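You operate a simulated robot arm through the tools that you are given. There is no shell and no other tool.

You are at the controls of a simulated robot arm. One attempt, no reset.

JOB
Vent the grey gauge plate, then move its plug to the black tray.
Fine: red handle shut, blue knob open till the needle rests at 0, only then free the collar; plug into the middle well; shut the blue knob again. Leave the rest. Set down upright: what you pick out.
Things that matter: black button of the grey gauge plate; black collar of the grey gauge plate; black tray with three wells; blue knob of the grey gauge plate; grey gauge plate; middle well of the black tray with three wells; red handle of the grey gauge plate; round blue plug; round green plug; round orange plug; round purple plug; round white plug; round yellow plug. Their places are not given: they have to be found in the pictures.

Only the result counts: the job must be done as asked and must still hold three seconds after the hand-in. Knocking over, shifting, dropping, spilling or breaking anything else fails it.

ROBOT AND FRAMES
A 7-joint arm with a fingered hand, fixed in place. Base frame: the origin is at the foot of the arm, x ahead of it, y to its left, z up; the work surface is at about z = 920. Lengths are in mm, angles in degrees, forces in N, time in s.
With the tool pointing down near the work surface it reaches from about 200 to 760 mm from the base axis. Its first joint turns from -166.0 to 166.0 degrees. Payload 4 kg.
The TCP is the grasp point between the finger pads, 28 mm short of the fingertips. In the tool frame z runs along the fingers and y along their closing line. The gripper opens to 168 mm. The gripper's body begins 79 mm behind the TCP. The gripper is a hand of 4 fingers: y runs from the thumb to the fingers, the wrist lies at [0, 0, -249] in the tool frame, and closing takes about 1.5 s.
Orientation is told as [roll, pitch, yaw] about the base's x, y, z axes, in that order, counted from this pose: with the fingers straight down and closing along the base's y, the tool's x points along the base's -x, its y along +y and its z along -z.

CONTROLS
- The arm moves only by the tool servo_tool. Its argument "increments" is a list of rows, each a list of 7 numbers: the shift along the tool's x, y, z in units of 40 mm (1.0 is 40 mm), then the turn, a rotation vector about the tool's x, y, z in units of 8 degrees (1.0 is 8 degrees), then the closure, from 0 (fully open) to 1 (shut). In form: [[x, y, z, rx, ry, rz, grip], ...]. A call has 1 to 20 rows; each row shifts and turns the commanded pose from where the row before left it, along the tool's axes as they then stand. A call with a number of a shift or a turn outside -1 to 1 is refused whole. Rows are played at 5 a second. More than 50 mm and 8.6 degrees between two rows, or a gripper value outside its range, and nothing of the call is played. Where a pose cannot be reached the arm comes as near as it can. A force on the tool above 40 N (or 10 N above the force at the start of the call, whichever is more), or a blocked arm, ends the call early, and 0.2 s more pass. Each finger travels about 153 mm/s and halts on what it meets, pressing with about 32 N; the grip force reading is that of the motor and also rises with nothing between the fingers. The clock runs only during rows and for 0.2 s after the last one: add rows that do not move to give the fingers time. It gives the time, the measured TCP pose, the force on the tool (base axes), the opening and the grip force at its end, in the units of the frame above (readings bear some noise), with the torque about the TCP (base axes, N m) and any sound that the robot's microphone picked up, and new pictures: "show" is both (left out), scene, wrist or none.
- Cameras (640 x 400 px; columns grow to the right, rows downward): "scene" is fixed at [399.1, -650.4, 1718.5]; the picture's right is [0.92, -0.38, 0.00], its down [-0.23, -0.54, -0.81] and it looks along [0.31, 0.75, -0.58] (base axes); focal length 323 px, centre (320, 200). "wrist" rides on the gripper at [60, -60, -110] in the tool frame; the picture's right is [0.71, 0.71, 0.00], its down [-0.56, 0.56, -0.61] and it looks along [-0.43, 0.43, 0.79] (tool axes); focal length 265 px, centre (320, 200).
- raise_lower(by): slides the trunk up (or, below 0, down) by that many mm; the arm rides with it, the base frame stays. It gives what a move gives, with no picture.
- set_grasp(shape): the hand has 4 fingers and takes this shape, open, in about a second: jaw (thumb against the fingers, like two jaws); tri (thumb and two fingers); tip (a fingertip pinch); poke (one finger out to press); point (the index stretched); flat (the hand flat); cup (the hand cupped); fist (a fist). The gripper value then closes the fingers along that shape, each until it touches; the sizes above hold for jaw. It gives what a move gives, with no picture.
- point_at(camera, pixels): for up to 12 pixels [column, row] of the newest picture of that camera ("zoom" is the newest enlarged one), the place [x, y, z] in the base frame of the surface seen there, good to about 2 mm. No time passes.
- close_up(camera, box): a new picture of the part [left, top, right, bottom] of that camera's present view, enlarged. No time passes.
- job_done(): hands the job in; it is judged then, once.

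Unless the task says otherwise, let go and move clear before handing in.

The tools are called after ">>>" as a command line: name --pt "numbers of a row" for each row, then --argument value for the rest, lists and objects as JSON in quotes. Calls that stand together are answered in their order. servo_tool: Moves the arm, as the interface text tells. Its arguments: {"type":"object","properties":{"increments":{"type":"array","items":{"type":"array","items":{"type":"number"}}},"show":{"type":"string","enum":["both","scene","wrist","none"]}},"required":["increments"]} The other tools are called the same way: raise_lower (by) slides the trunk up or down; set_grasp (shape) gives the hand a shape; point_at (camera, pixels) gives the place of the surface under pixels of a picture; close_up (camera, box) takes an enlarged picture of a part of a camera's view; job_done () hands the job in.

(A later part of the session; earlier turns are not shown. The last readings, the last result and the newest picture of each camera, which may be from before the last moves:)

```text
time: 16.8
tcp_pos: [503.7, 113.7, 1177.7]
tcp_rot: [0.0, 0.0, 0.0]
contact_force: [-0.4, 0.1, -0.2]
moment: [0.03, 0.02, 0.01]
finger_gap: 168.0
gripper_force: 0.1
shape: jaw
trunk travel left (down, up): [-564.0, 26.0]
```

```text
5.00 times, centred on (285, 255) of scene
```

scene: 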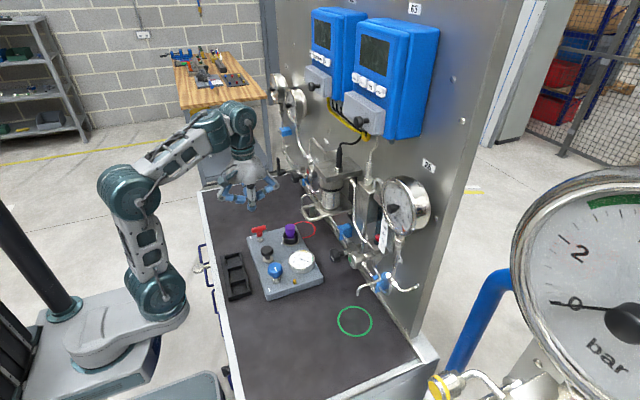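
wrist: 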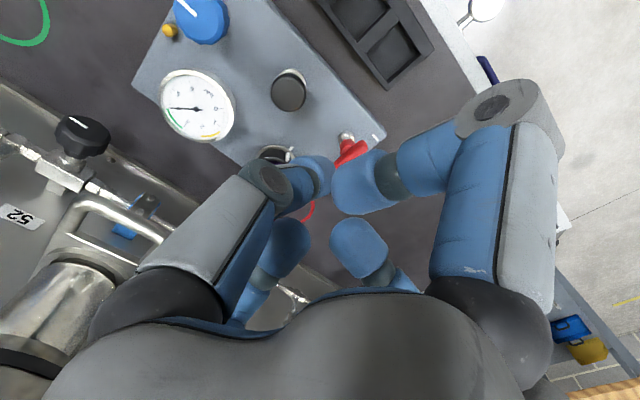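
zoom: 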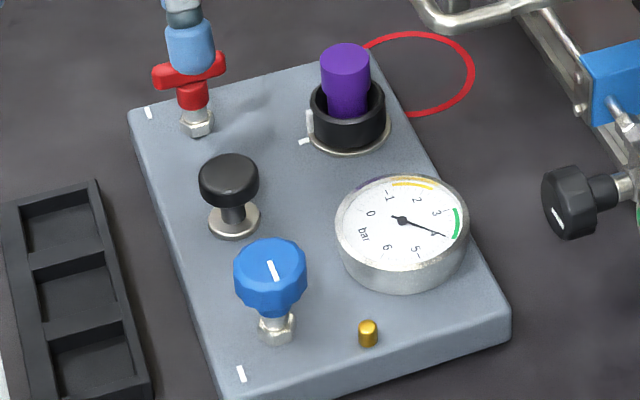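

The lever is crosswise, the plate is in place, and the gauge still shows about 4. Now measuring the blue knob precisely in this zoom and in the wrist view.

>>> point_at --camera "zoom" --pixels '[[270, 268], [237, 262], [305, 262], [270, 242], [270, 292], [270, 306], [272, 316], [240, 290], [300, 290], [276, 330], [230, 165], [230, 200]]'

>>> point_at --camera "wrist" --pixels '[[200, 18], [180, 25], [222, 20], [205, 42], [190, 8]]'

```text
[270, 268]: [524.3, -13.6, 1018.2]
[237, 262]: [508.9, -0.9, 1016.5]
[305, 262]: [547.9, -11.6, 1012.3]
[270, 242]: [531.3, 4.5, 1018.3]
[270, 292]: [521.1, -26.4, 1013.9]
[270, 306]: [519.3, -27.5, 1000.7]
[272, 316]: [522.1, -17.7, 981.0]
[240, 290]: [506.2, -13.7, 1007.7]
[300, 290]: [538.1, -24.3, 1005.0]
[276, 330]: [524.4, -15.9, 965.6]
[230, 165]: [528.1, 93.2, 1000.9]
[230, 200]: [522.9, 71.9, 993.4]
```

```text
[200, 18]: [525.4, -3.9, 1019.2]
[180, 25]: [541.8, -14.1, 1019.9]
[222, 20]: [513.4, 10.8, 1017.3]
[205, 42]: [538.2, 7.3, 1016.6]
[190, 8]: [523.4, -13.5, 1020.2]
```

Knob: centre about (525.5,-7.5), radius ~21, z from ~993 to 1018; button centre about (525,88), top 1001. I will move above the knob, close partly, and turn the hand 45° so the fingers straddle the button.

>>> servo_tool --pt "0 0 0 0 0 0 0.64" --pt "-0.134 -0.757 0.375 0 0 0 0.64" --pt "-0.134 -0.757 0.375 0 0 0 0.64" --pt "-0.134 -0.757 0.375 0 0 0 0.64" --pt "-0.134 -0.757 0.375 0 0 0 0.64" --pt "0 0 0 0 0 0.94 0.64" --pt "0 0 0 0 0 0.94 0.64" --pt "0 0 0 0 0 0.94 0.64" --pt "0 0 0 0 0 0.94 0.64" --pt "0 0 0 0 0 0.94 0.64" --pt "0 0 0 0 0 0.94 0.64" --pt "0 0 0 0 0 0 0.64" --pt "0 0 0 0 0 0 0.64" --show "both"

>>> close_up --camera "scene" --box '[230, 200, 340, 290]'

```text
time: 19.6
tcp_pos: [525.8, -7.8, 1118.2]
tcp_rot: [0.0, -0.1, -45.3]
contact_force: [0.6, -0.4, 0.0]
moment: [0.0, 0.04, -0.01]
finger_gap: 60.9
gripper_force: 0.1
shape: jaw
trunk travel left (down, up): [-564.0, 26.0]
```

scene: 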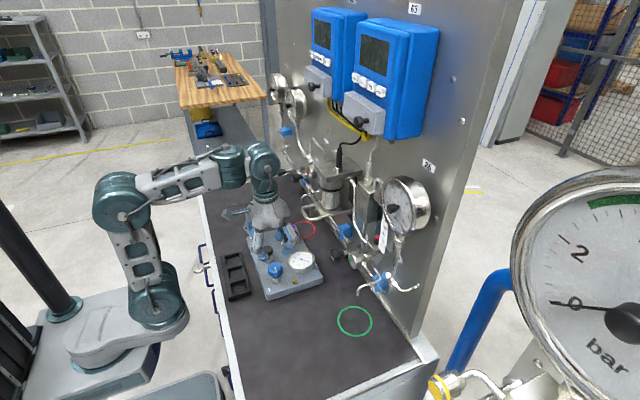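
wrist: 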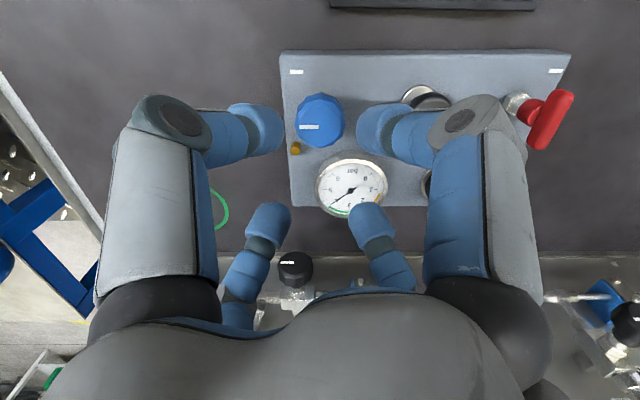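

```text
4.44 times, centred on (285, 245) of scene
```

zoom: 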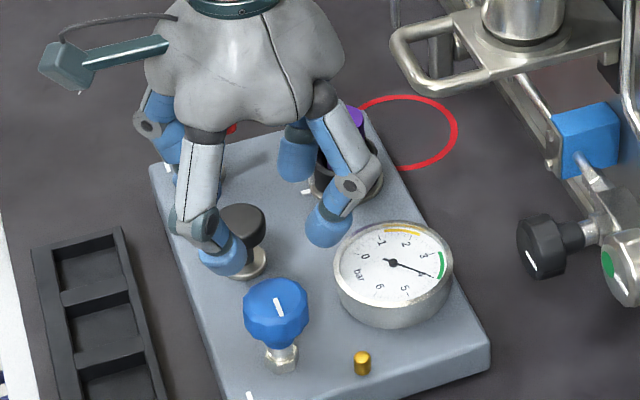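

The hand is over the knob at yaw -45° with fingers on the diagonals. I will measure fingertip and knuckle positions before lowering.

>>> point_at --camera "zoom" --pixels '[[222, 268], [228, 250], [200, 228], [212, 240], [325, 238], [330, 220], [353, 185], [335, 205], [150, 125], [297, 170], [200, 150], [335, 130]]'

>>> point_at --camera "wrist" --pixels '[[275, 130], [365, 130], [285, 225], [360, 225], [180, 120], [460, 125], [262, 112], [376, 112]]'

```text
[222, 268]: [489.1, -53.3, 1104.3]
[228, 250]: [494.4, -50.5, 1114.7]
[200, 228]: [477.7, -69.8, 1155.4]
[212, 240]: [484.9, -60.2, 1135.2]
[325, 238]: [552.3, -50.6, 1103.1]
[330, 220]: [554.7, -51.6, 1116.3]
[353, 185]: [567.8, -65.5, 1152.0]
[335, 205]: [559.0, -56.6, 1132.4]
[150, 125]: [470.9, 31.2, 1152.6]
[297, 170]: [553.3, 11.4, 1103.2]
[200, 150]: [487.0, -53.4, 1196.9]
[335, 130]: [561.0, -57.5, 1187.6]
```

```text
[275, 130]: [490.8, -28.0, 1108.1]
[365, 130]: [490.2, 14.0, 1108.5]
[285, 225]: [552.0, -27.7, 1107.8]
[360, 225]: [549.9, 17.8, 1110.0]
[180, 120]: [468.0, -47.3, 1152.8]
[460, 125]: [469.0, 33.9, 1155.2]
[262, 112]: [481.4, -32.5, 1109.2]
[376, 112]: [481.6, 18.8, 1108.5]
```

Fingertips hang about 20 mm below the TCP and knuckles sit 35 mm above it, so at TCP z≈1016 everything clears the button and gauge. Lowering onto the knob.

>>> servo_tool --pt "0 0 0.7 0 0 0 0.64" --pt "0 0 0.7 0 0 0 0.64" --pt "0 0 0.6 0 0 0 0.64" --pt "0 0 0.54 0 0 0 0.64" --pt "0 0 0 0 0 0 0.64" --show "both"

>>> close_up --camera "scene" --box '[235, 230, 335, 305]'

```text
time: 20.8
tcp_pos: [526.7, -8.4, 1016.3]
tcp_rot: [0.1, 0.0, -45.1]
contact_force: [-0.3, -0.2, -0.4]
moment: [0.0, 0.01, 0.0]
finger_gap: 60.9
gripper_force: 0.0
shape: jaw
trunk travel left (down, up): [-564.0, 26.0]
```

scene: 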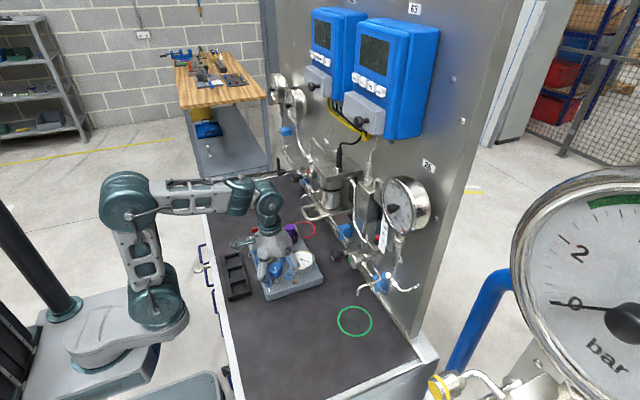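
wrist: 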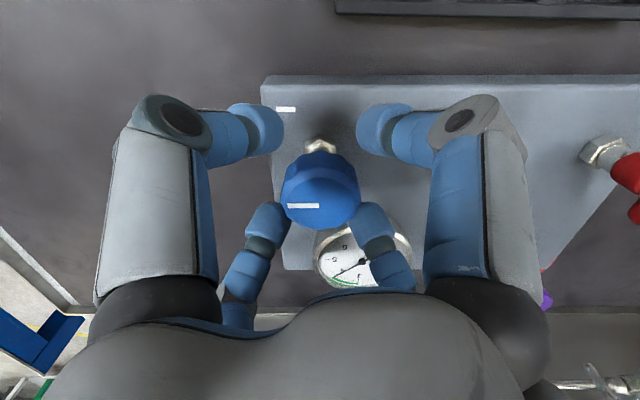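

```text
5.33 times, centred on (285, 268) of scene
```

zoom: 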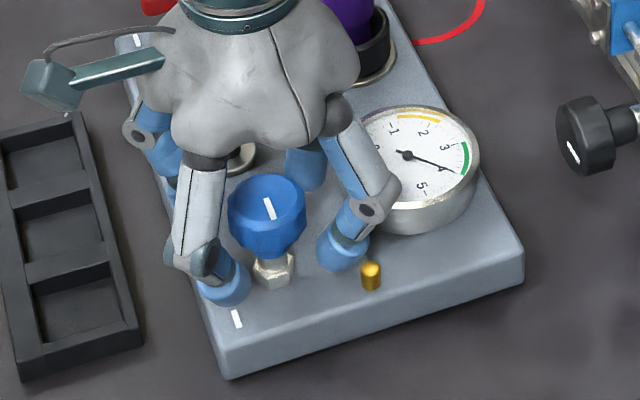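

The knob sits between the four fingertips. Checking fingertip heights against the knob before closing.

>>> point_at --camera "zoom" --pixels '[[225, 298], [230, 275], [342, 265], [345, 240], [303, 180], [175, 190], [265, 190], [235, 225], [300, 225], [265, 255], [268, 210], [245, 290]]'

>>> point_at --camera "wrist" --pixels '[[276, 135], [363, 135], [285, 222], [358, 222], [320, 190], [290, 190], [352, 190], [320, 222], [320, 165]]'

```text
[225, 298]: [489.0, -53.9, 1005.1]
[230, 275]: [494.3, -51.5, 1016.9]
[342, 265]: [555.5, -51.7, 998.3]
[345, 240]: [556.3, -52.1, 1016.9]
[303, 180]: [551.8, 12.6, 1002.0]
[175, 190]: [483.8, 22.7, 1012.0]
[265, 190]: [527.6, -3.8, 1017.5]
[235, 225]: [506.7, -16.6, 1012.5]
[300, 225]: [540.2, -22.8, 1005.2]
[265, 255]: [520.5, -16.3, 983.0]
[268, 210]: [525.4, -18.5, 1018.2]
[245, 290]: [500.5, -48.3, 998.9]
```

```text
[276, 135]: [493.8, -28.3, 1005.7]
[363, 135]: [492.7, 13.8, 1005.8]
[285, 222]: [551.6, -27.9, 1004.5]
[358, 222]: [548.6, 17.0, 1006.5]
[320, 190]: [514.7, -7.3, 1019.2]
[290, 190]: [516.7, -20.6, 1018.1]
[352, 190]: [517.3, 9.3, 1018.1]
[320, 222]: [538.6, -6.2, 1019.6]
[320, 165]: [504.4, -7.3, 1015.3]
```

Tips are at z≈996–1012, level with the knob body centred at (525.5,-7.5). Closing on the knob.

>>> servo_tool --pt "0 0 0 0 0 0 0.75" --pt "0 0 0 0 0 0 0.85" --pt "0 0 0 0 0 0 0.9" --pt "0 0 0 0 0 0 0.9" --pt "0 0 0 0 0 0 0.9" --show "wrist"

```text
time: 22.0
tcp_pos: [527.4, -8.1, 1015.5]
tcp_rot: [-0.2, 0.1, -45.1]
contact_force: [-3.5, -0.8, 0.5]
moment: [-0.01, 0.06, 0.02]
finger_gap: 29.3
gripper_force: 32.3
shape: jaw
trunk travel left (down, up): [-564.0, 26.0]
```

wrist: 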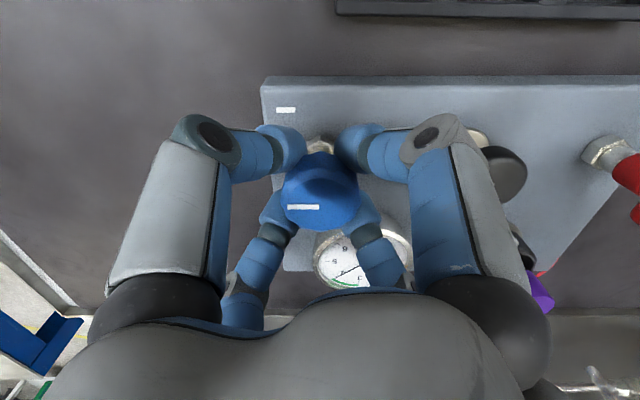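

The knob is gripped (grip force 32 N). Turning counter-clockwise (seen from above) about 24° and checking the gauge.

>>> servo_tool --pt "0 0 0 0 0 -0.5 0.9" --pt "0 0 0 0 0 -0.5 0.9" --pt "0 0 0 0 0 -0.5 0.9" --pt "0 0 0 0 0 -0.5 0.9" --pt "0 0 0 0 0 -0.5 0.9" --pt "0 0 0 0 0 -0.5 0.9" --pt "0 0 0 0 0 0 0.9" --show "both"

>>> close_up --camera "scene" --box '[255, 230, 335, 290]'

```text
time: 23.6
tcp_pos: [527.0, -8.3, 1015.8]
tcp_rot: [-0.1, 0.2, -21.2]
contact_force: [-4.6, -3.7, -0.9]
moment: [-0.08, 0.04, -0.08]
finger_gap: 29.6
gripper_force: 32.2
shape: jaw
trunk travel left (down, up): [-564.0, 26.0]
```

scene: 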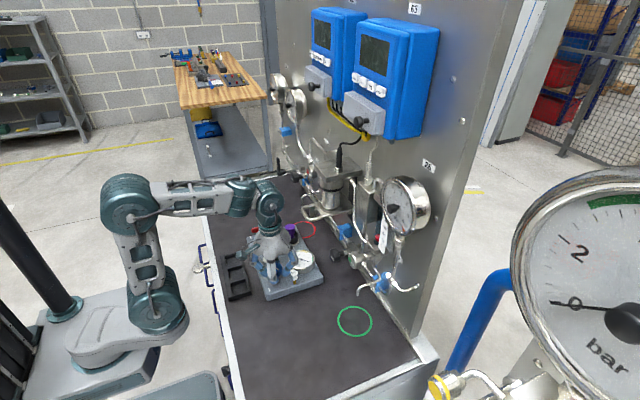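
wrist: 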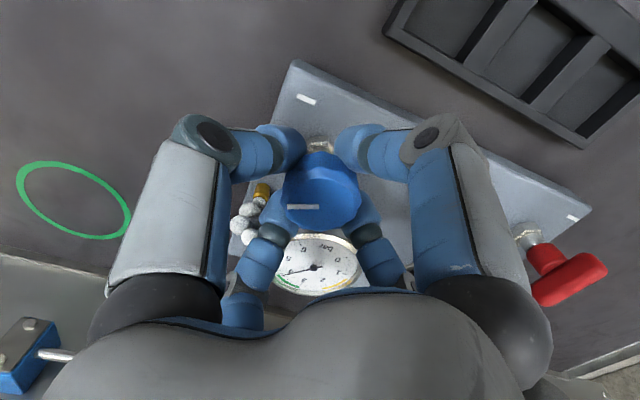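

```text
6.67 times, centred on (295, 260) of scene
```

zoom: 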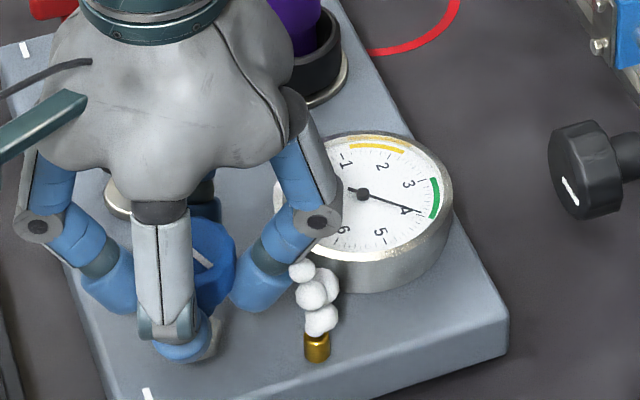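

White puffs come out of the brass nozzle, so it is venting and counter-clockwise opens. I will hold here and watch the needle.

>>> servo_tool --pt "0 0 0 0 0 0 0.9" --pt "0 0 0 0 0 0 0.9" --pt "0 0 0 0 0 0 0.9" --pt "0 0 0 0 0 0 0.9" --pt "0 0 0 0 0 0 0.9" --pt "0 0 0 0 0 0 0.9" --pt "0 0 0 0 0 0 0.9" --pt "0 0 0 0 0 0 0.9" --pt "0 0 0 0 0 0 0.9" --pt "0 0 0 0 0 0 0.9" --show "none"

>>> close_up --camera "scene" --box '[255, 230, 335, 290]'

```text
time: 25.8
tcp_pos: [526.4, -7.7, 1014.7]
tcp_rot: [-0.1, 0.2, -21.2]
contact_force: [-4.0, -3.8, 0.2]
moment: [-0.07, 0.1, 0.03]
finger_gap: 29.5
gripper_force: 31.9
shape: jaw
trunk travel left (down, up): [-564.0, 26.0]
```

```text
6.67 times, centred on (295, 260) of scene
```

zoom: 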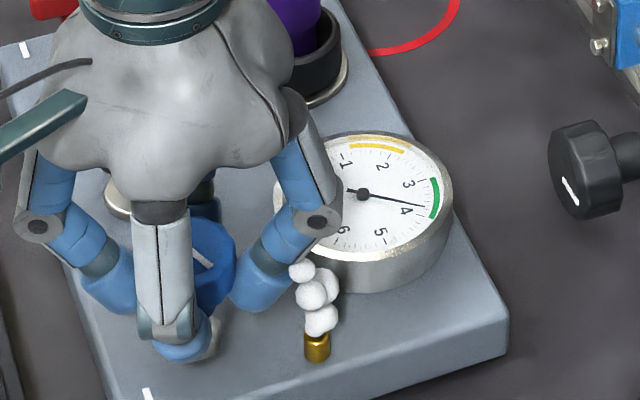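

The needle falls slowly (about 4.1 to 3.85 in 2 s). Opening the knob further to speed the venting.

>>> servo_tool --pt "0 0 0 0 0 -0.6 0.9" --pt "0 0 0 0 0 -0.6 0.9" --pt "0 0 0 0 0 -0.6 0.9" --pt "0 0 0 0 0 -0.6 0.9" --pt "0 0 0 0 0 -0.6 0.9" --pt "0 0 0 0 0 -0.6 0.9" --pt "0 0 0 0 0 -0.6 0.9" --pt "0 0 0 0 0 -0.6 0.9" --pt "0 0 0 0 0 -0.6 0.9" --pt "0 0 0 0 0 -0.6 0.9" --pt "0 0 0 0 0 -0.6 0.9" --pt "0 0 0 0 0 -0.6 0.9" --pt "0 0 0 0 0 0 0.9" --show "wrist"

>>> close_up --camera "scene" --box '[255, 230, 335, 290]'

```text
time: 28.6
tcp_pos: [528.4, -8.3, 1014.0]
tcp_rot: [0.1, 0.1, 36.4]
contact_force: [-1.5, -5.2, 0.3]
moment: [-0.1, -0.03, -0.05]
finger_gap: 29.4
gripper_force: 31.4
shape: jaw
trunk travel left (down, up): [-564.0, 26.0]
```

wrist: 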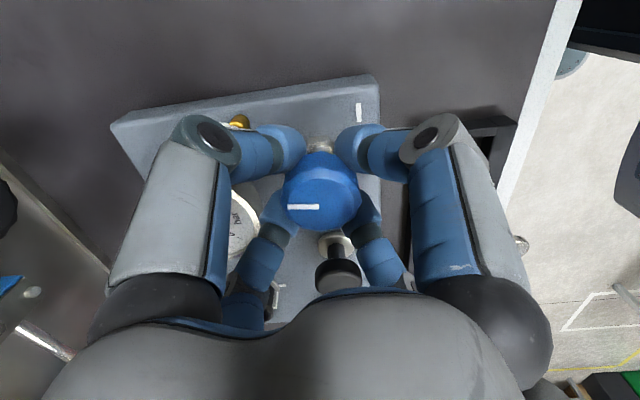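

```text
6.67 times, centred on (295, 260) of scene
```

zoom: 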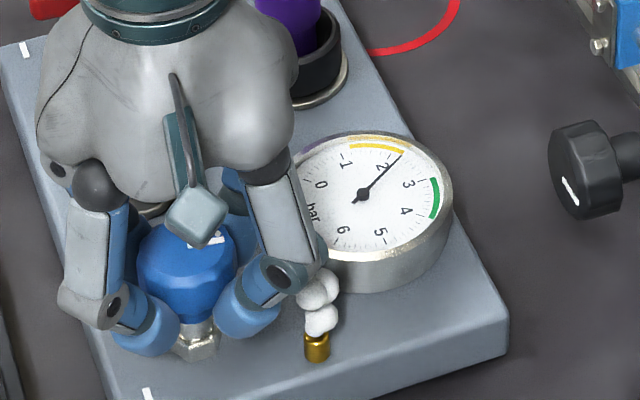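

The needle is already down near 2.3 and puffs continue. Holding still while it vents.

>>> servo_tool --pt "0 0 0 0 0 0 0.9" --pt "0 0 0 0 0 0 0.9" --pt "0 0 0 0 0 0 0.9" --pt "0 0 0 0 0 0 0.9" --pt "0 0 0 0 0 0 0.9" --pt "0 0 0 0 0 0 0.9" --pt "0 0 0 0 0 0 0.9" --pt "0 0 0 0 0 0 0.9" --pt "0 0 0 0 0 0 0.9" --pt "0 0 0 0 0 0 0.9" --pt "0 0 0 0 0 0 0.9" --pt "0 0 0 0 0 0 0.9" --pt "0 0 0 0 0 0 0.9" --pt "0 0 0 0 0 0 0.9" --pt "0 0 0 0 0 0 0.9" --pt "0 0 0 0 0 0 0.9" --pt "0 0 0 0 0 0 0.9" --pt "0 0 0 0 0 0 0.9" --pt "0 0 0 0 0 0 0.9" --pt "0 0 0 0 0 0 0.9" --show "none"

>>> close_up --camera "scene" --box '[255, 230, 335, 290]'

```text
time: 32.8
tcp_pos: [528.1, -7.3, 1013.8]
tcp_rot: [0.1, 0.0, 36.4]
contact_force: [-1.2, -2.9, 0.1]
moment: [-0.14, -0.01, -0.02]
finger_gap: 29.5
gripper_force: 31.5
shape: jaw
trunk travel left (down, up): [-564.0, 26.0]
```

```text
6.67 times, centred on (295, 260) of scene
```

zoom: 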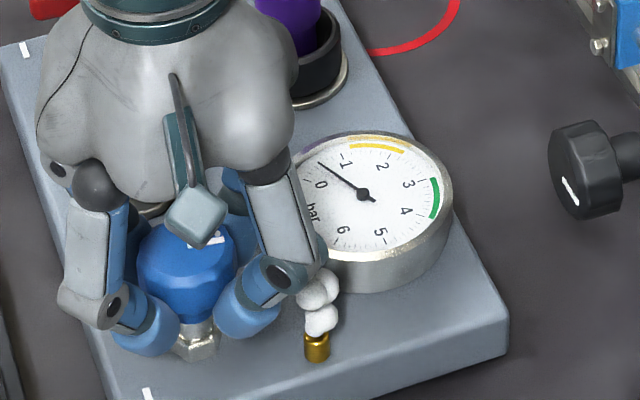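

The needle is at about 0.6. Holding on until it rests at 0.

>>> servo_tool --pt "0 0 0 0 0 0 0.9" --pt "0 0 0 0 0 0 0.9" --pt "0 0 0 0 0 0 0.9" --pt "0 0 0 0 0 0 0.9" --pt "0 0 0 0 0 0 0.9" --pt "0 0 0 0 0 0 0.9" --pt "0 0 0 0 0 0 0.9" --pt "0 0 0 0 0 0 0.9" --pt "0 0 0 0 0 0 0.9" --pt "0 0 0 0 0 0 0.9" --pt "0 0 0 0 0 0 0.9" --pt "0 0 0 0 0 0 0.9" --pt "0 0 0 0 0 0 0.9" --pt "0 0 0 0 0 0 0.9" --pt "0 0 0 0 0 0 0.9" --pt "0 0 0 0 0 0 0.9" --pt "0 0 0 0 0 0 0.9" --pt "0 0 0 0 0 0 0.9" --pt "0 0 0 0 0 0 0.9" --pt "0 0 0 0 0 0 0.9" --show "none"

>>> servo_tool --pt "0 0 0 0 0 0 0.9" --pt "0 0 0 0 0 0 0.9" --pt "0 0 0 0 0 0 0.9" --pt "0 0 0 0 0 0 0.9" --pt "0 0 0 0 0 0 0.9" --pt "0 0 0 0 0 0 0.9" --pt "0 0 0 0 0 0 0.9" --pt "0 0 0 0 0 0 0.9" --pt "0 0 0 0 0 0 0.9" --pt "0 0 0 0 0 0 0.9" --pt "0 0 0 0 0 0 0.9" --pt "0 0 0 0 0 0 0.9" --pt "0 0 0 0 0 0 0.9" --pt "0 0 0 0 0 0 0.9" --pt "0 0 0 0 0 0 0.9" --pt "0 0 0 0 0 0 0.9" --pt "0 0 0 0 0 0 0.9" --pt "0 0 0 0 0 0 0.9" --pt "0 0 0 0 0 0 0.9" --pt "0 0 0 0 0 0 0.9" --show "none"

>>> close_up --camera "scene" --box '[255, 230, 335, 290]'

```text
time: 37.0
tcp_pos: [526.9, -8.7, 1014.6]
tcp_rot: [0.1, 0.1, 36.4]
contact_force: [-1.5, -3.5, -0.7]
moment: [-0.1, 0.03, 0.0]
finger_gap: 29.3
gripper_force: 31.5
shape: jaw
trunk travel left (down, up): [-564.0, 26.0]
```

```text
time: 41.2
tcp_pos: [526.9, -7.7, 1014.3]
tcp_rot: [0.1, 0.2, 36.4]
contact_force: [-1.8, -2.5, -0.2]
moment: [-0.06, -0.01, 0.02]
finger_gap: 29.8
gripper_force: 31.8
shape: jaw
trunk travel left (down, up): [-564.0, 26.0]
```

```text
6.67 times, centred on (295, 260) of scene
```

zoom: 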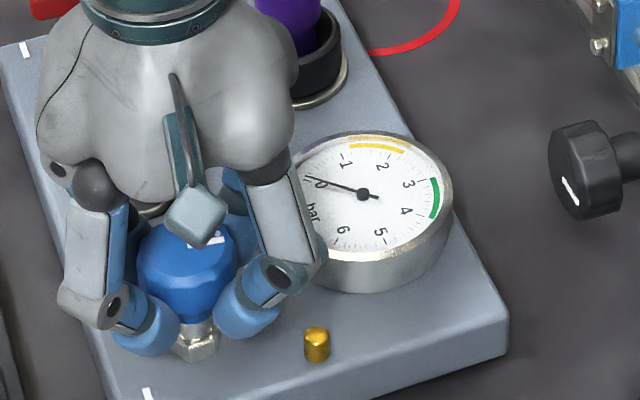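

The puffs have stopped and the needle is near 0. Zooming on the dial to confirm before letting go.

>>> close_up --camera "scene" --box '[285, 245, 317, 270]'

>>> servo_tool --pt "0 0 0 0 0 0 0.75" --pt "0 0 0 0 0 0 0.64" --pt "0 0 0 0 0 0 0.64" --pt "0 0 0 0 0 0 0.64" --pt "0 0 0 0 0 0 0.64" --pt "0 0 0 0 0 0 0.64" --show "wrist"

>>> close_up --camera "scene" --box '[255, 230, 335, 290]'

```text
16.00 times, centred on (301, 258) of scene
```

zoom: 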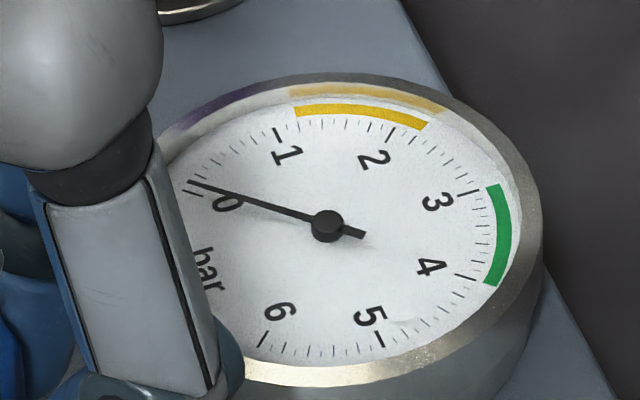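

```text
time: 42.6
tcp_pos: [526.1, -8.2, 1015.3]
tcp_rot: [0.0, 0.0, 36.4]
contact_force: [-0.5, 1.1, -0.1]
moment: [0.01, -0.01, -0.01]
finger_gap: 60.3
gripper_force: 0.0
shape: jaw
trunk travel left (down, up): [-564.0, 26.0]
```

wrist: 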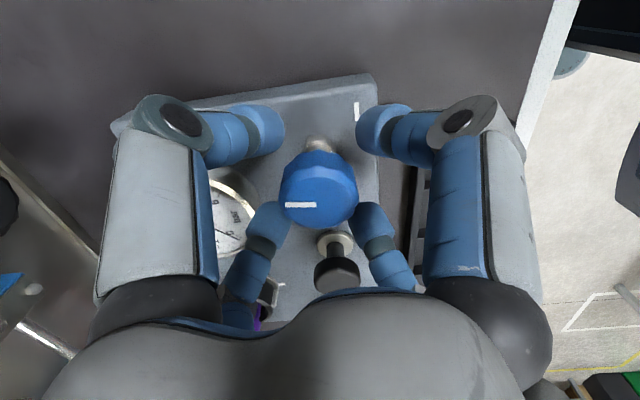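

```text
6.67 times, centred on (295, 260) of scene
```

zoom: 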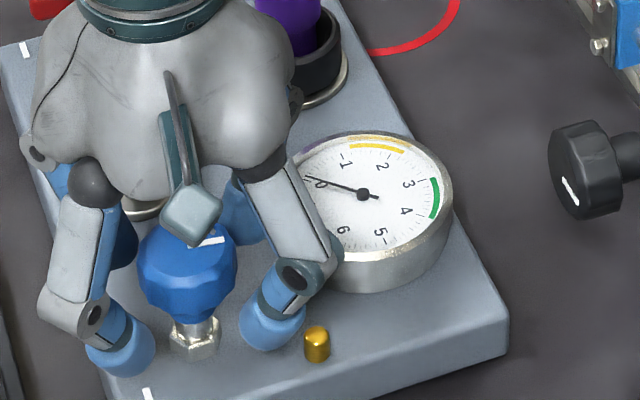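

The hand has released the knob. Lifting straight up, then I will check the dial again without obstruction.

>>> servo_tool --pt "0 0 -0.5 0 0 0 0.64" --pt "0 0 -0.8 0 0 0 0.64" --pt "0 0 -1 0 0 0 0.64" --pt "0 0 -1 0 0 0 0.64" --pt "0 0 0 0 0 0 0.64" --show "both"

>>> close_up --camera "scene" --box '[285, 245, 317, 270]'

>>> close_up --camera "scene" --box '[240, 220, 320, 285]'

```text
time: 43.8
tcp_pos: [525.8, -7.3, 1149.2]
tcp_rot: [0.0, 0.0, 36.5]
contact_force: [1.5, 0.0, 0.6]
moment: [0.02, -0.01, 0.01]
finger_gap: 60.2
gripper_force: 0.0
shape: jaw
trunk travel left (down, up): [-564.0, 26.0]
```

scene: 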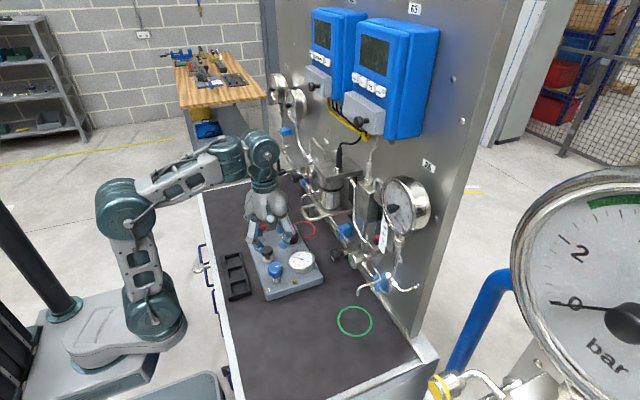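
wrist: 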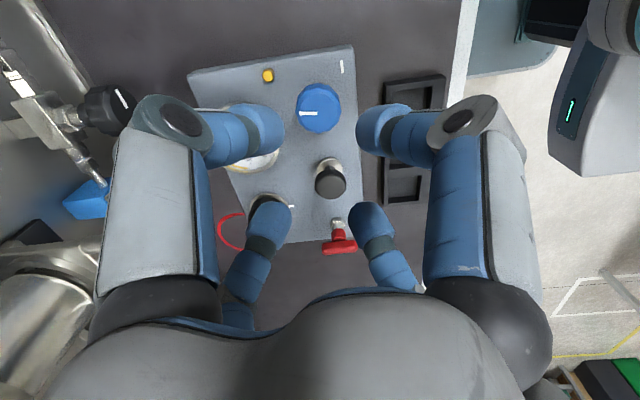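

```text
16.00 times, centred on (301, 258) of scene
```

zoom: 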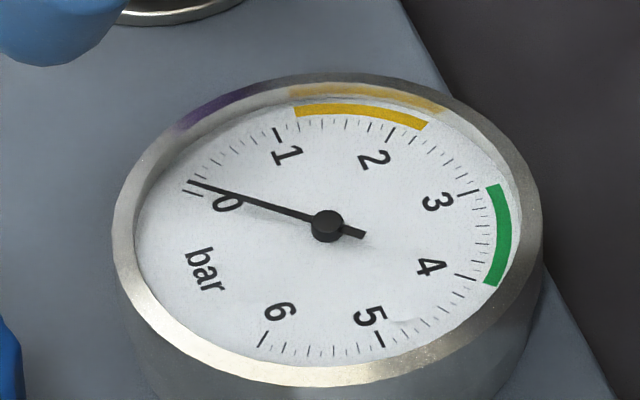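

```text
6.15 times, centred on (280, 252) of scene
```

zoom: 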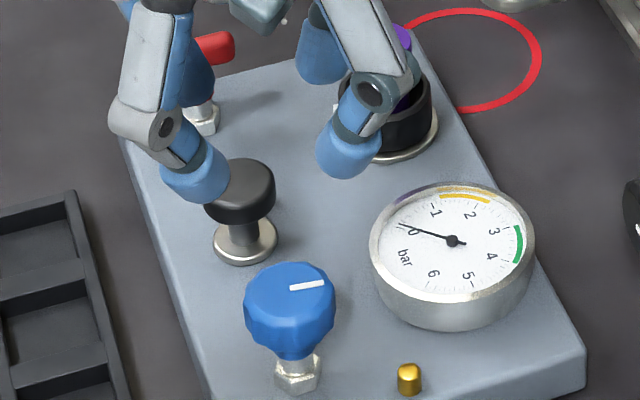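

The needle is resting on 0 (unchanged over the last 3 s) and no puffs remain; the knob pointer now faces +x. Before the collar, I will examine the bracket leg and tube near x≈690, which limit room around the collar.

>>> close_up --camera "scene" --box '[280, 180, 344, 230]'

>>> point_at --camera "zoom" --pixels '[[270, 205], [300, 170], [130, 240], [345, 305]]'

```text
8.00 times, centred on (312, 205) of scene
```

zoom: 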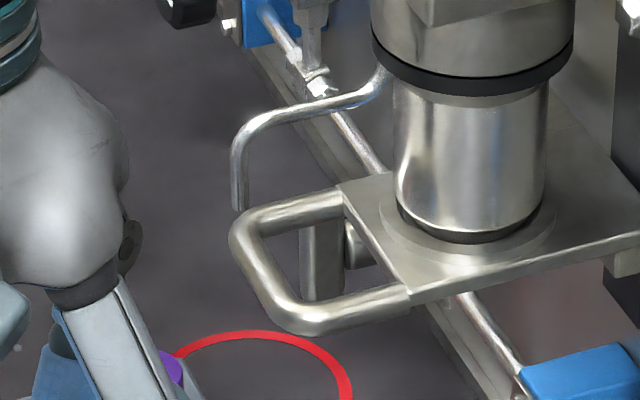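

```text
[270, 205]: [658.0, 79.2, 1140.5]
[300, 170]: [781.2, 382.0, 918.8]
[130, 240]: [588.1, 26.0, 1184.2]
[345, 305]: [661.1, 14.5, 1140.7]
```

>>> point_at --camera "zoom" --pixels '[[322, 235], [322, 260], [322, 285], [320, 297], [305, 280], [338, 280], [355, 240], [355, 262], [240, 205], [238, 180], [240, 150], [300, 108]]'

>>> point_at --camera "zoom" --pixels '[[236, 235], [270, 310], [300, 330], [380, 310], [250, 220], [330, 200], [120, 240], [90, 280], [60, 100], [100, 150], [125, 200], [110, 270]]'

```text
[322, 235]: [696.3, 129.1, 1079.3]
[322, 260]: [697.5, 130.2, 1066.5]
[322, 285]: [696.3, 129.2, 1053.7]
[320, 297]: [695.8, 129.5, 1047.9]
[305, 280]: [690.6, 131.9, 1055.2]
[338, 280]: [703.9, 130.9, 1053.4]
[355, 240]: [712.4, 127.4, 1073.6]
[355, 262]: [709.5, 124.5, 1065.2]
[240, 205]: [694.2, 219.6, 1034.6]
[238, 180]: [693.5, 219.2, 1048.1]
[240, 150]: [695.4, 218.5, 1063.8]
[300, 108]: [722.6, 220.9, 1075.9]
```

```text
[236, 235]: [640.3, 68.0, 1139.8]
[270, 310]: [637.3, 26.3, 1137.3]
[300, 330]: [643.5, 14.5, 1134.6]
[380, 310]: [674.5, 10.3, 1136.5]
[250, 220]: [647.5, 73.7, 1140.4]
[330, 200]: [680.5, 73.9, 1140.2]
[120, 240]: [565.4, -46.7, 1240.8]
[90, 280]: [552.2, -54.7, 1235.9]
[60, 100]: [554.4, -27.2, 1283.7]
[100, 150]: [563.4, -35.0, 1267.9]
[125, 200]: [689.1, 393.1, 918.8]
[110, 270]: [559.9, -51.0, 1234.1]
```

The bracket leg bottom is at z≈1047 (x 690–704, y≈130) and the tube end at (694,219,1033), so the hand should descend on the collar at yaw -30, with fingers threading between loop and leg. First I rotate to yaw -30 and shift in y at this height.

>>> servo_tool --pt "0 0 0 0 0 0.92 0.64" --pt "0 0 0 0 0 0.92 0.64" --pt "0 0 0 0 0 0.92 0.64" --pt "0 0 0 0 0 0.92 0.64" --pt "0 0 0 0 0 0.92 0.64" --pt "0 0 0 0 0 0.92 0.64" --pt "0 0 0 0 0 0.92 0.64" --pt "0 0 0 0 0 0.92 0.64" --pt "0 0 0 0 0 0.92 0.64" --pt "0.381 0.659 0 0 0 0 0.64" --pt "0.381 0.659 0 0 0 0 0.64" --pt "0.381 0.659 0 0 0 0 0.64" --pt "0.381 0.659 0 0 0 0 0.64" --pt "0.381 0.659 0 0 0 0 0.64" --pt "0 0 0 0 0 0 0.64" --show "both"

```text
time: 47.0
tcp_pos: [527.9, 145.7, 1148.3]
tcp_rot: [0.0, 0.0, -29.8]
contact_force: [-0.4, 0.0, 0.4]
moment: [0.0, 0.01, -0.02]
finger_gap: 60.5
gripper_force: 0.1
shape: jaw
trunk travel left (down, up): [-564.0, 26.0]
```

scene: 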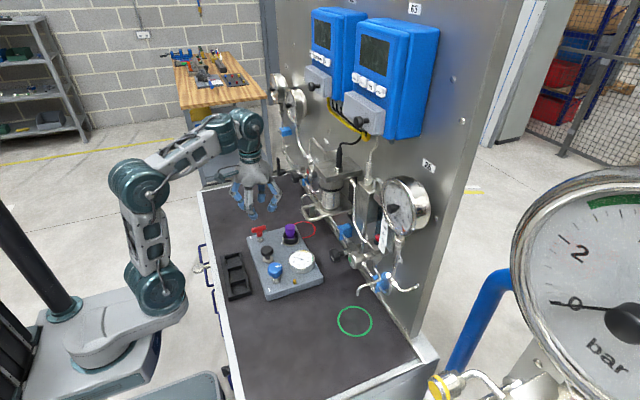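
wrist: 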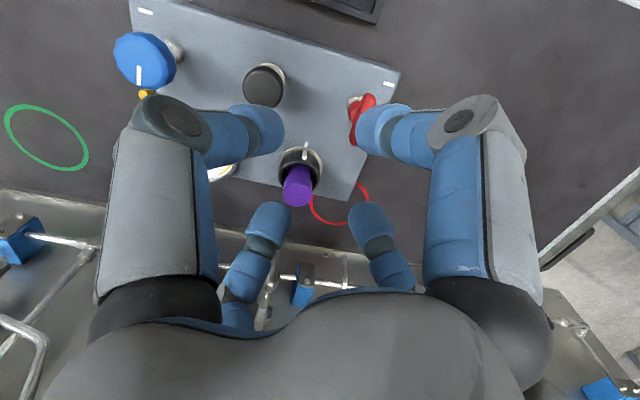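

Now at (528,146) with a clear view of the collar at wrist pixel (300,165). Zooming for a precise collar centre.

>>> close_up --camera "wrist" --box '[260, 135, 340, 215]'

>>> close_up --camera "scene" --box '[274, 218, 306, 248]'

```text
5.00 times, centred on (300, 175) of wrist
```

zoom: 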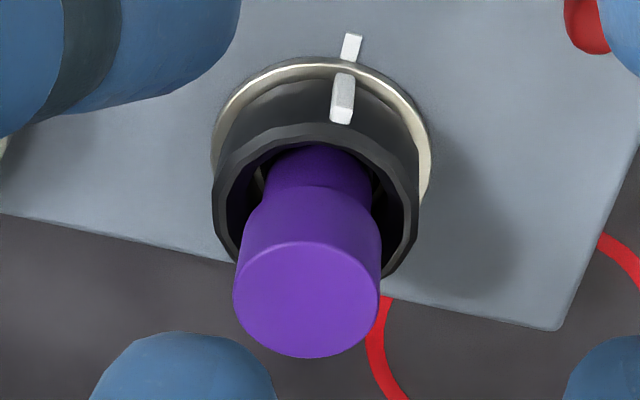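

```text
13.33 times, centred on (290, 233) of scene
```

zoom: 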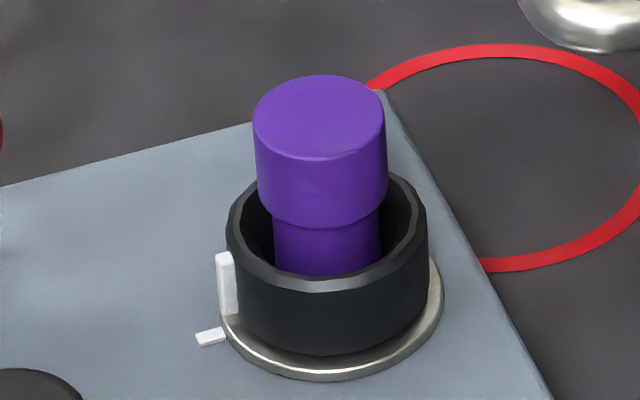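

>>> point_at --camera "zoom" --pixels '[[230, 225], [425, 225], [330, 285], [250, 185], [410, 195], [320, 110], [262, 205], [382, 200], [320, 225], [225, 290], [428, 290], [325, 345]]'

>>> point_at --camera "wrist" --pixels '[[306, 158], [282, 163], [320, 163], [320, 185], [280, 185], [300, 195], [308, 147]]'

```text
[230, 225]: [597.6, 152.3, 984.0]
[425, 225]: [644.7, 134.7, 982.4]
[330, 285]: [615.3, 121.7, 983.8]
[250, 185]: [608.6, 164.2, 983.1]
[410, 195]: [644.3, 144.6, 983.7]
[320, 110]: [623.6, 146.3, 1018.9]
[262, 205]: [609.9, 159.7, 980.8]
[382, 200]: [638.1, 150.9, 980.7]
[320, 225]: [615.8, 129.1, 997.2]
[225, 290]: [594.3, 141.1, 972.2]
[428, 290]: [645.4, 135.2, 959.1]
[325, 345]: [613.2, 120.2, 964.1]
```

```text
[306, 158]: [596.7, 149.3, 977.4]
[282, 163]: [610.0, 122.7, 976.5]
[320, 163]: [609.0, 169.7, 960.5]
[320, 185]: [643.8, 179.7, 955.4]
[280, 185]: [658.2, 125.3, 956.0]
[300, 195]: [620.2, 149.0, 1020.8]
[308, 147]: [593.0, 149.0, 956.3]
```

Collar centre is about (620.8,145.3), outer radius ~25.5, top z≈985. Moving +x over it at this height, then sampling the pose.

>>> servo_tool --pt "-0.508 0.293 0 0 0 0 0.64" --pt "-0.508 0.293 0 0 0 0 0.64" --pt "-0.508 0.293 0 0 0 0 0.64" --pt "-0.508 0.293 0 0 0 0 0.64" --pt "0 0 0 0 0 0 0.64" --show "both"

>>> close_up --camera "scene" --box '[235, 170, 345, 260]'

>>> servo_tool --pt "0 0 0 0 0 0 0.64" --show "none"

>>> servo_tool --pt "0 0 0 0 0 0 0.64" --show "none"

```text
time: 48.2
tcp_pos: [619.8, 144.0, 1148.1]
tcp_rot: [0.1, 0.0, -29.8]
contact_force: [-0.5, 0.0, 0.0]
moment: [0.01, 0.01, 0.02]
finger_gap: 60.4
gripper_force: 0.0
shape: jaw
trunk travel left (down, up): [-564.0, 26.0]
```

scene: 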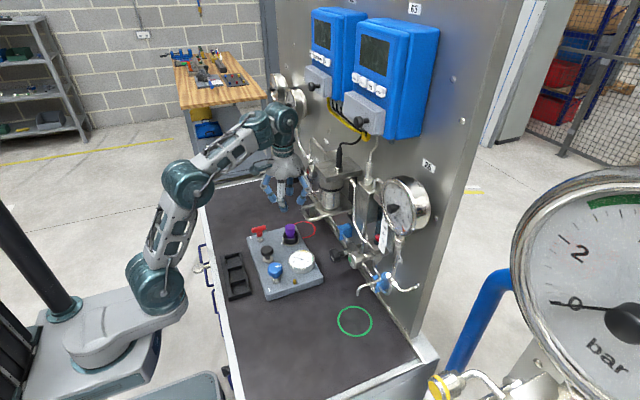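
wrist: 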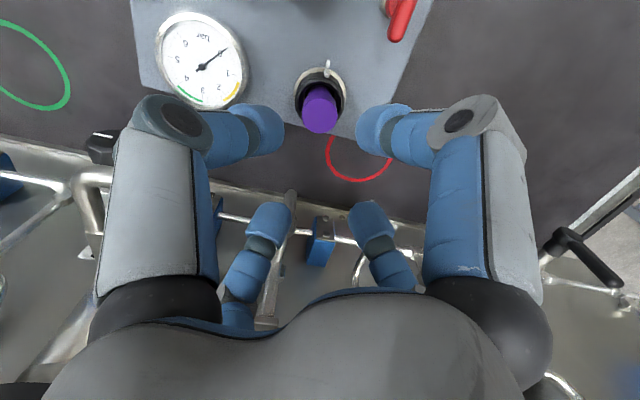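

```text
4.44 times, centred on (290, 215) of scene
```

zoom: 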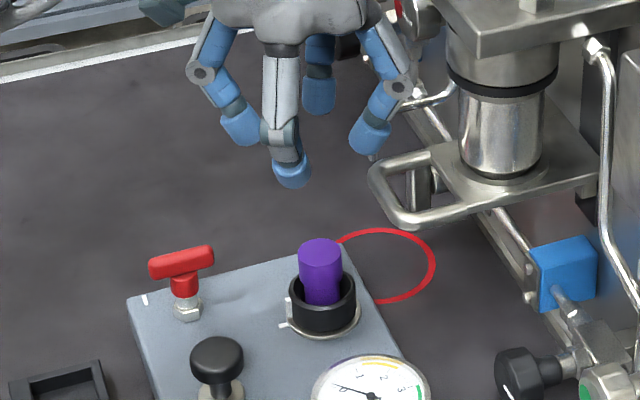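

```text
time: 48.6
tcp_pos: [620.1, 144.4, 1148.2]
tcp_rot: [0.0, 0.0, -29.8]
contact_force: [-0.8, 0.4, -1.0]
moment: [-0.01, -0.02, 0.03]
finger_gap: 60.2
gripper_force: 0.0
shape: jaw
trunk travel left (down, up): [-564.0, 26.0]
```

```text
time: 49.0
tcp_pos: [619.1, 145.0, 1147.4]
tcp_rot: [-0.1, 0.0, -29.8]
contact_force: [0.8, -0.3, 0.4]
moment: [-0.05, 0.01, 0.03]
finger_gap: 60.3
gripper_force: 0.0
shape: jaw
trunk travel left (down, up): [-564.0, 26.0]
```

The hand hovers over the plug; the right finger (zoom (398,88) knuckle, (370,135) tip) is near the loop in the image. Measuring clearance before descending.

>>> point_at --camera "zoom" --pixels '[[398, 88], [370, 140], [390, 110], [385, 60], [290, 180], [200, 73], [240, 135], [318, 95], [385, 175], [400, 205]]'

```text
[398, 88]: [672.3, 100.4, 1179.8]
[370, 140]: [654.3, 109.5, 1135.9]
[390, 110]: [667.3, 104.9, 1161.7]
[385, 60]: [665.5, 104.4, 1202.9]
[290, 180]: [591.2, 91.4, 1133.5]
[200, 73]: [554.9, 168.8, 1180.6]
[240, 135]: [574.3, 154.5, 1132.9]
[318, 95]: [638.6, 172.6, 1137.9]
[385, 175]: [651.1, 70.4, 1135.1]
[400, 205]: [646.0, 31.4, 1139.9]
```

The right finger's side is about 20 mm clear of the loop. Descending at yaw -30 to TCP z≈1005, with tips around the plug but still above the collar.

>>> servo_tool --pt "-0.012 0.03 0.6 0 0 0 0.64" --pt "0 0 0.6 0 0 0 0.64" --pt "0 0 0.6 0 0 0 0.64" --pt "0 0 0.6 0 0 0 0.64" --pt "0 0 0.5 0 0 0 0.64" --pt "0 0 0.4 0 0 0 0.64" --pt "0 0 0.25 0 0 0 0.64" --pt "0 0 0 0 0 0 0.64" --show "both"

>>> close_up --camera "scene" --box '[245, 190, 335, 260]'

```text
time: 50.8
tcp_pos: [620.9, 145.9, 1006.0]
tcp_rot: [0.0, 0.0, -29.7]
contact_force: [-1.1, -0.9, -0.7]
moment: [-0.02, 0.0, 0.01]
finger_gap: 60.4
gripper_force: 0.0
shape: jaw
trunk travel left (down, up): [-564.0, 26.0]
```

scene: 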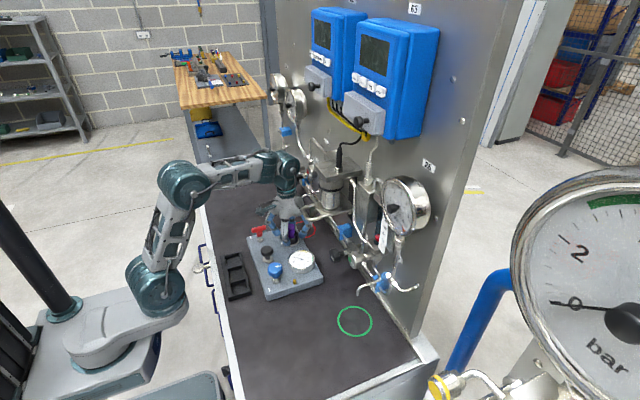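
wrist: 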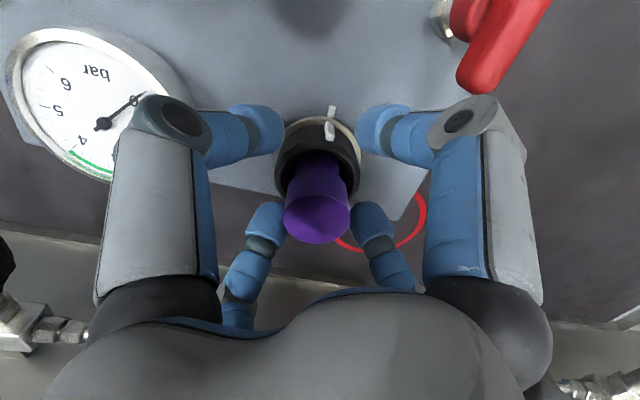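

```text
5.71 times, centred on (290, 225) of scene
```

zoom: 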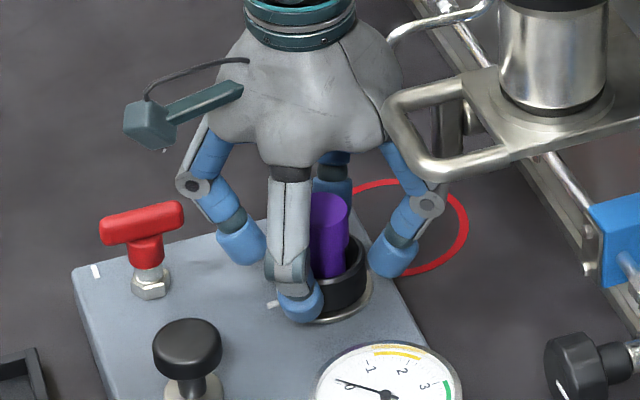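

Descent went clear. Measuring fingertip heights and the left knuckle's clearance from the red lever.

>>> point_at --camera "zoom" --pixels '[[302, 318], [300, 300], [288, 270], [192, 187], [235, 258], [390, 272], [428, 205], [180, 215], [345, 285], [345, 310], [210, 210], [182, 200]]'

>>> point_at --camera "wrist" --pixels '[[276, 135], [365, 135], [284, 222], [358, 222], [460, 122], [470, 90], [320, 215], [331, 130], [330, 112]]'

```text
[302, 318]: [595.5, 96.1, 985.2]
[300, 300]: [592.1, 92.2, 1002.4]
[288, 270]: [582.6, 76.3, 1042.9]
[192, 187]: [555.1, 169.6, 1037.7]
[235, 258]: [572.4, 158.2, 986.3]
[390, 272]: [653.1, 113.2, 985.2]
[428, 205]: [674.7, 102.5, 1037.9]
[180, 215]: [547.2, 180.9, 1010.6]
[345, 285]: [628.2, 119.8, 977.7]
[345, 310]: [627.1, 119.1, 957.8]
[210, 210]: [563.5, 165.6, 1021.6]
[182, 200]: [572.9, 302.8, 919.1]
```

```text
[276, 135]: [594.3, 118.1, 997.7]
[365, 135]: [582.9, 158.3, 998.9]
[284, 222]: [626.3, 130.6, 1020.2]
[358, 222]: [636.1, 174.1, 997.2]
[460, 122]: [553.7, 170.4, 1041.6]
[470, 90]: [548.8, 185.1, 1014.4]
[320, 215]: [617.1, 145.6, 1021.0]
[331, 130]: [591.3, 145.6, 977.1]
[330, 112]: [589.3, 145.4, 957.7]
```

Tips are at z≈983 and the hand clears the lever and bracket. Turning to yaw -57 so fingers sit 30° away from the tab, then lowering to TCP z≈992 around the collar.

>>> servo_tool --pt "0 0 0 0 0 0.853 0.64" --pt "0 0 0 0 0 0.853 0.64" --pt "0 0 0 0 0 0.853 0.64" --pt "0 0 0 0 0 0.853 0.64" --pt "0 0 0.2 0 0 0 0.64" --pt "0 0 0.15 0 0 0 0.64" --pt "0 0 0 0 0 0 0.64" --show "both"

>>> close_up --camera "scene" --box '[245, 190, 335, 260]'

```text
time: 52.4
tcp_pos: [620.4, 147.4, 992.2]
tcp_rot: [-0.1, 0.0, -57.1]
contact_force: [0.4, 0.6, 0.8]
moment: [0.02, 0.02, -0.01]
finger_gap: 60.2
gripper_force: 0.0
shape: jaw
trunk travel left (down, up): [-564.0, 26.0]
```

scene: 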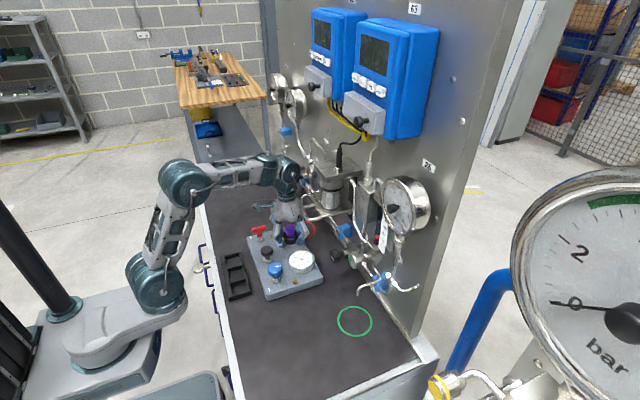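
wrist: 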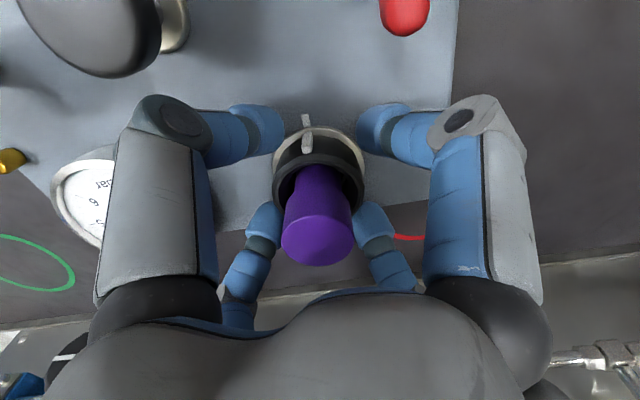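

```text
5.71 times, centred on (290, 225) of scene
```

zoom: 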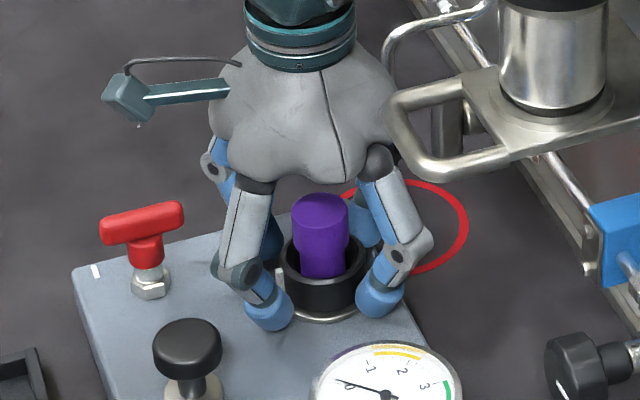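

The fingertips surround the collar with the tab free between two of them. Closing on the collar.

>>> servo_tool --pt "0 0 0 0 0 0 0.7" --pt "0 0 0 0 0 0 0.8" --pt "0 0 0 0 0 0 0.9" --pt "0 0 0 0 0 0 0.9" --pt "0 0 0 0 0 0 0.9" --show "wrist"

>>> close_up --camera "scene" --box '[265, 205, 321, 250]'

```text
time: 53.6
tcp_pos: [620.7, 146.4, 992.4]
tcp_rot: [-0.1, 0.1, -57.1]
contact_force: [1.5, -1.1, -0.4]
moment: [-0.05, -0.11, -0.05]
finger_gap: 40.0
gripper_force: 32.0
shape: jaw
trunk travel left (down, up): [-564.0, 26.0]
```

wrist: 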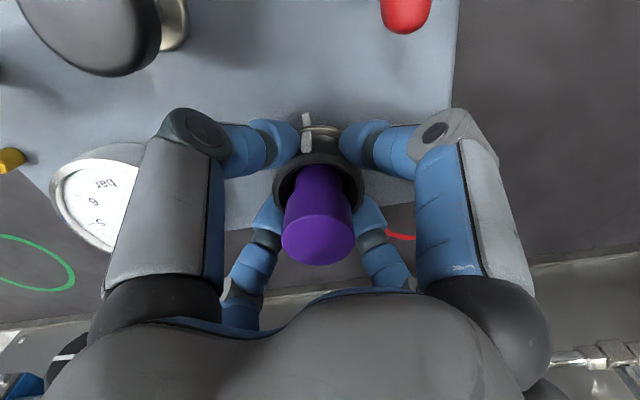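

```text
8.89 times, centred on (293, 228) of scene
```

zoom: 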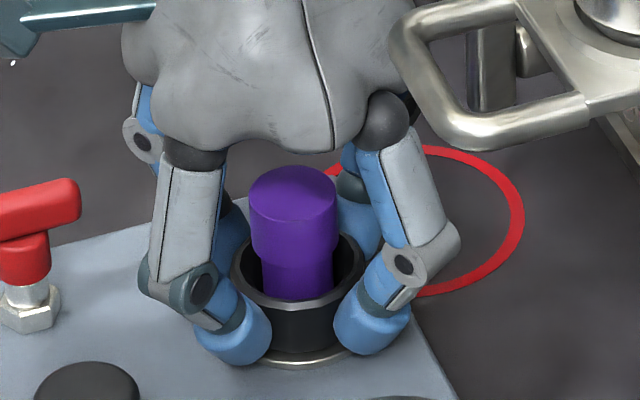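

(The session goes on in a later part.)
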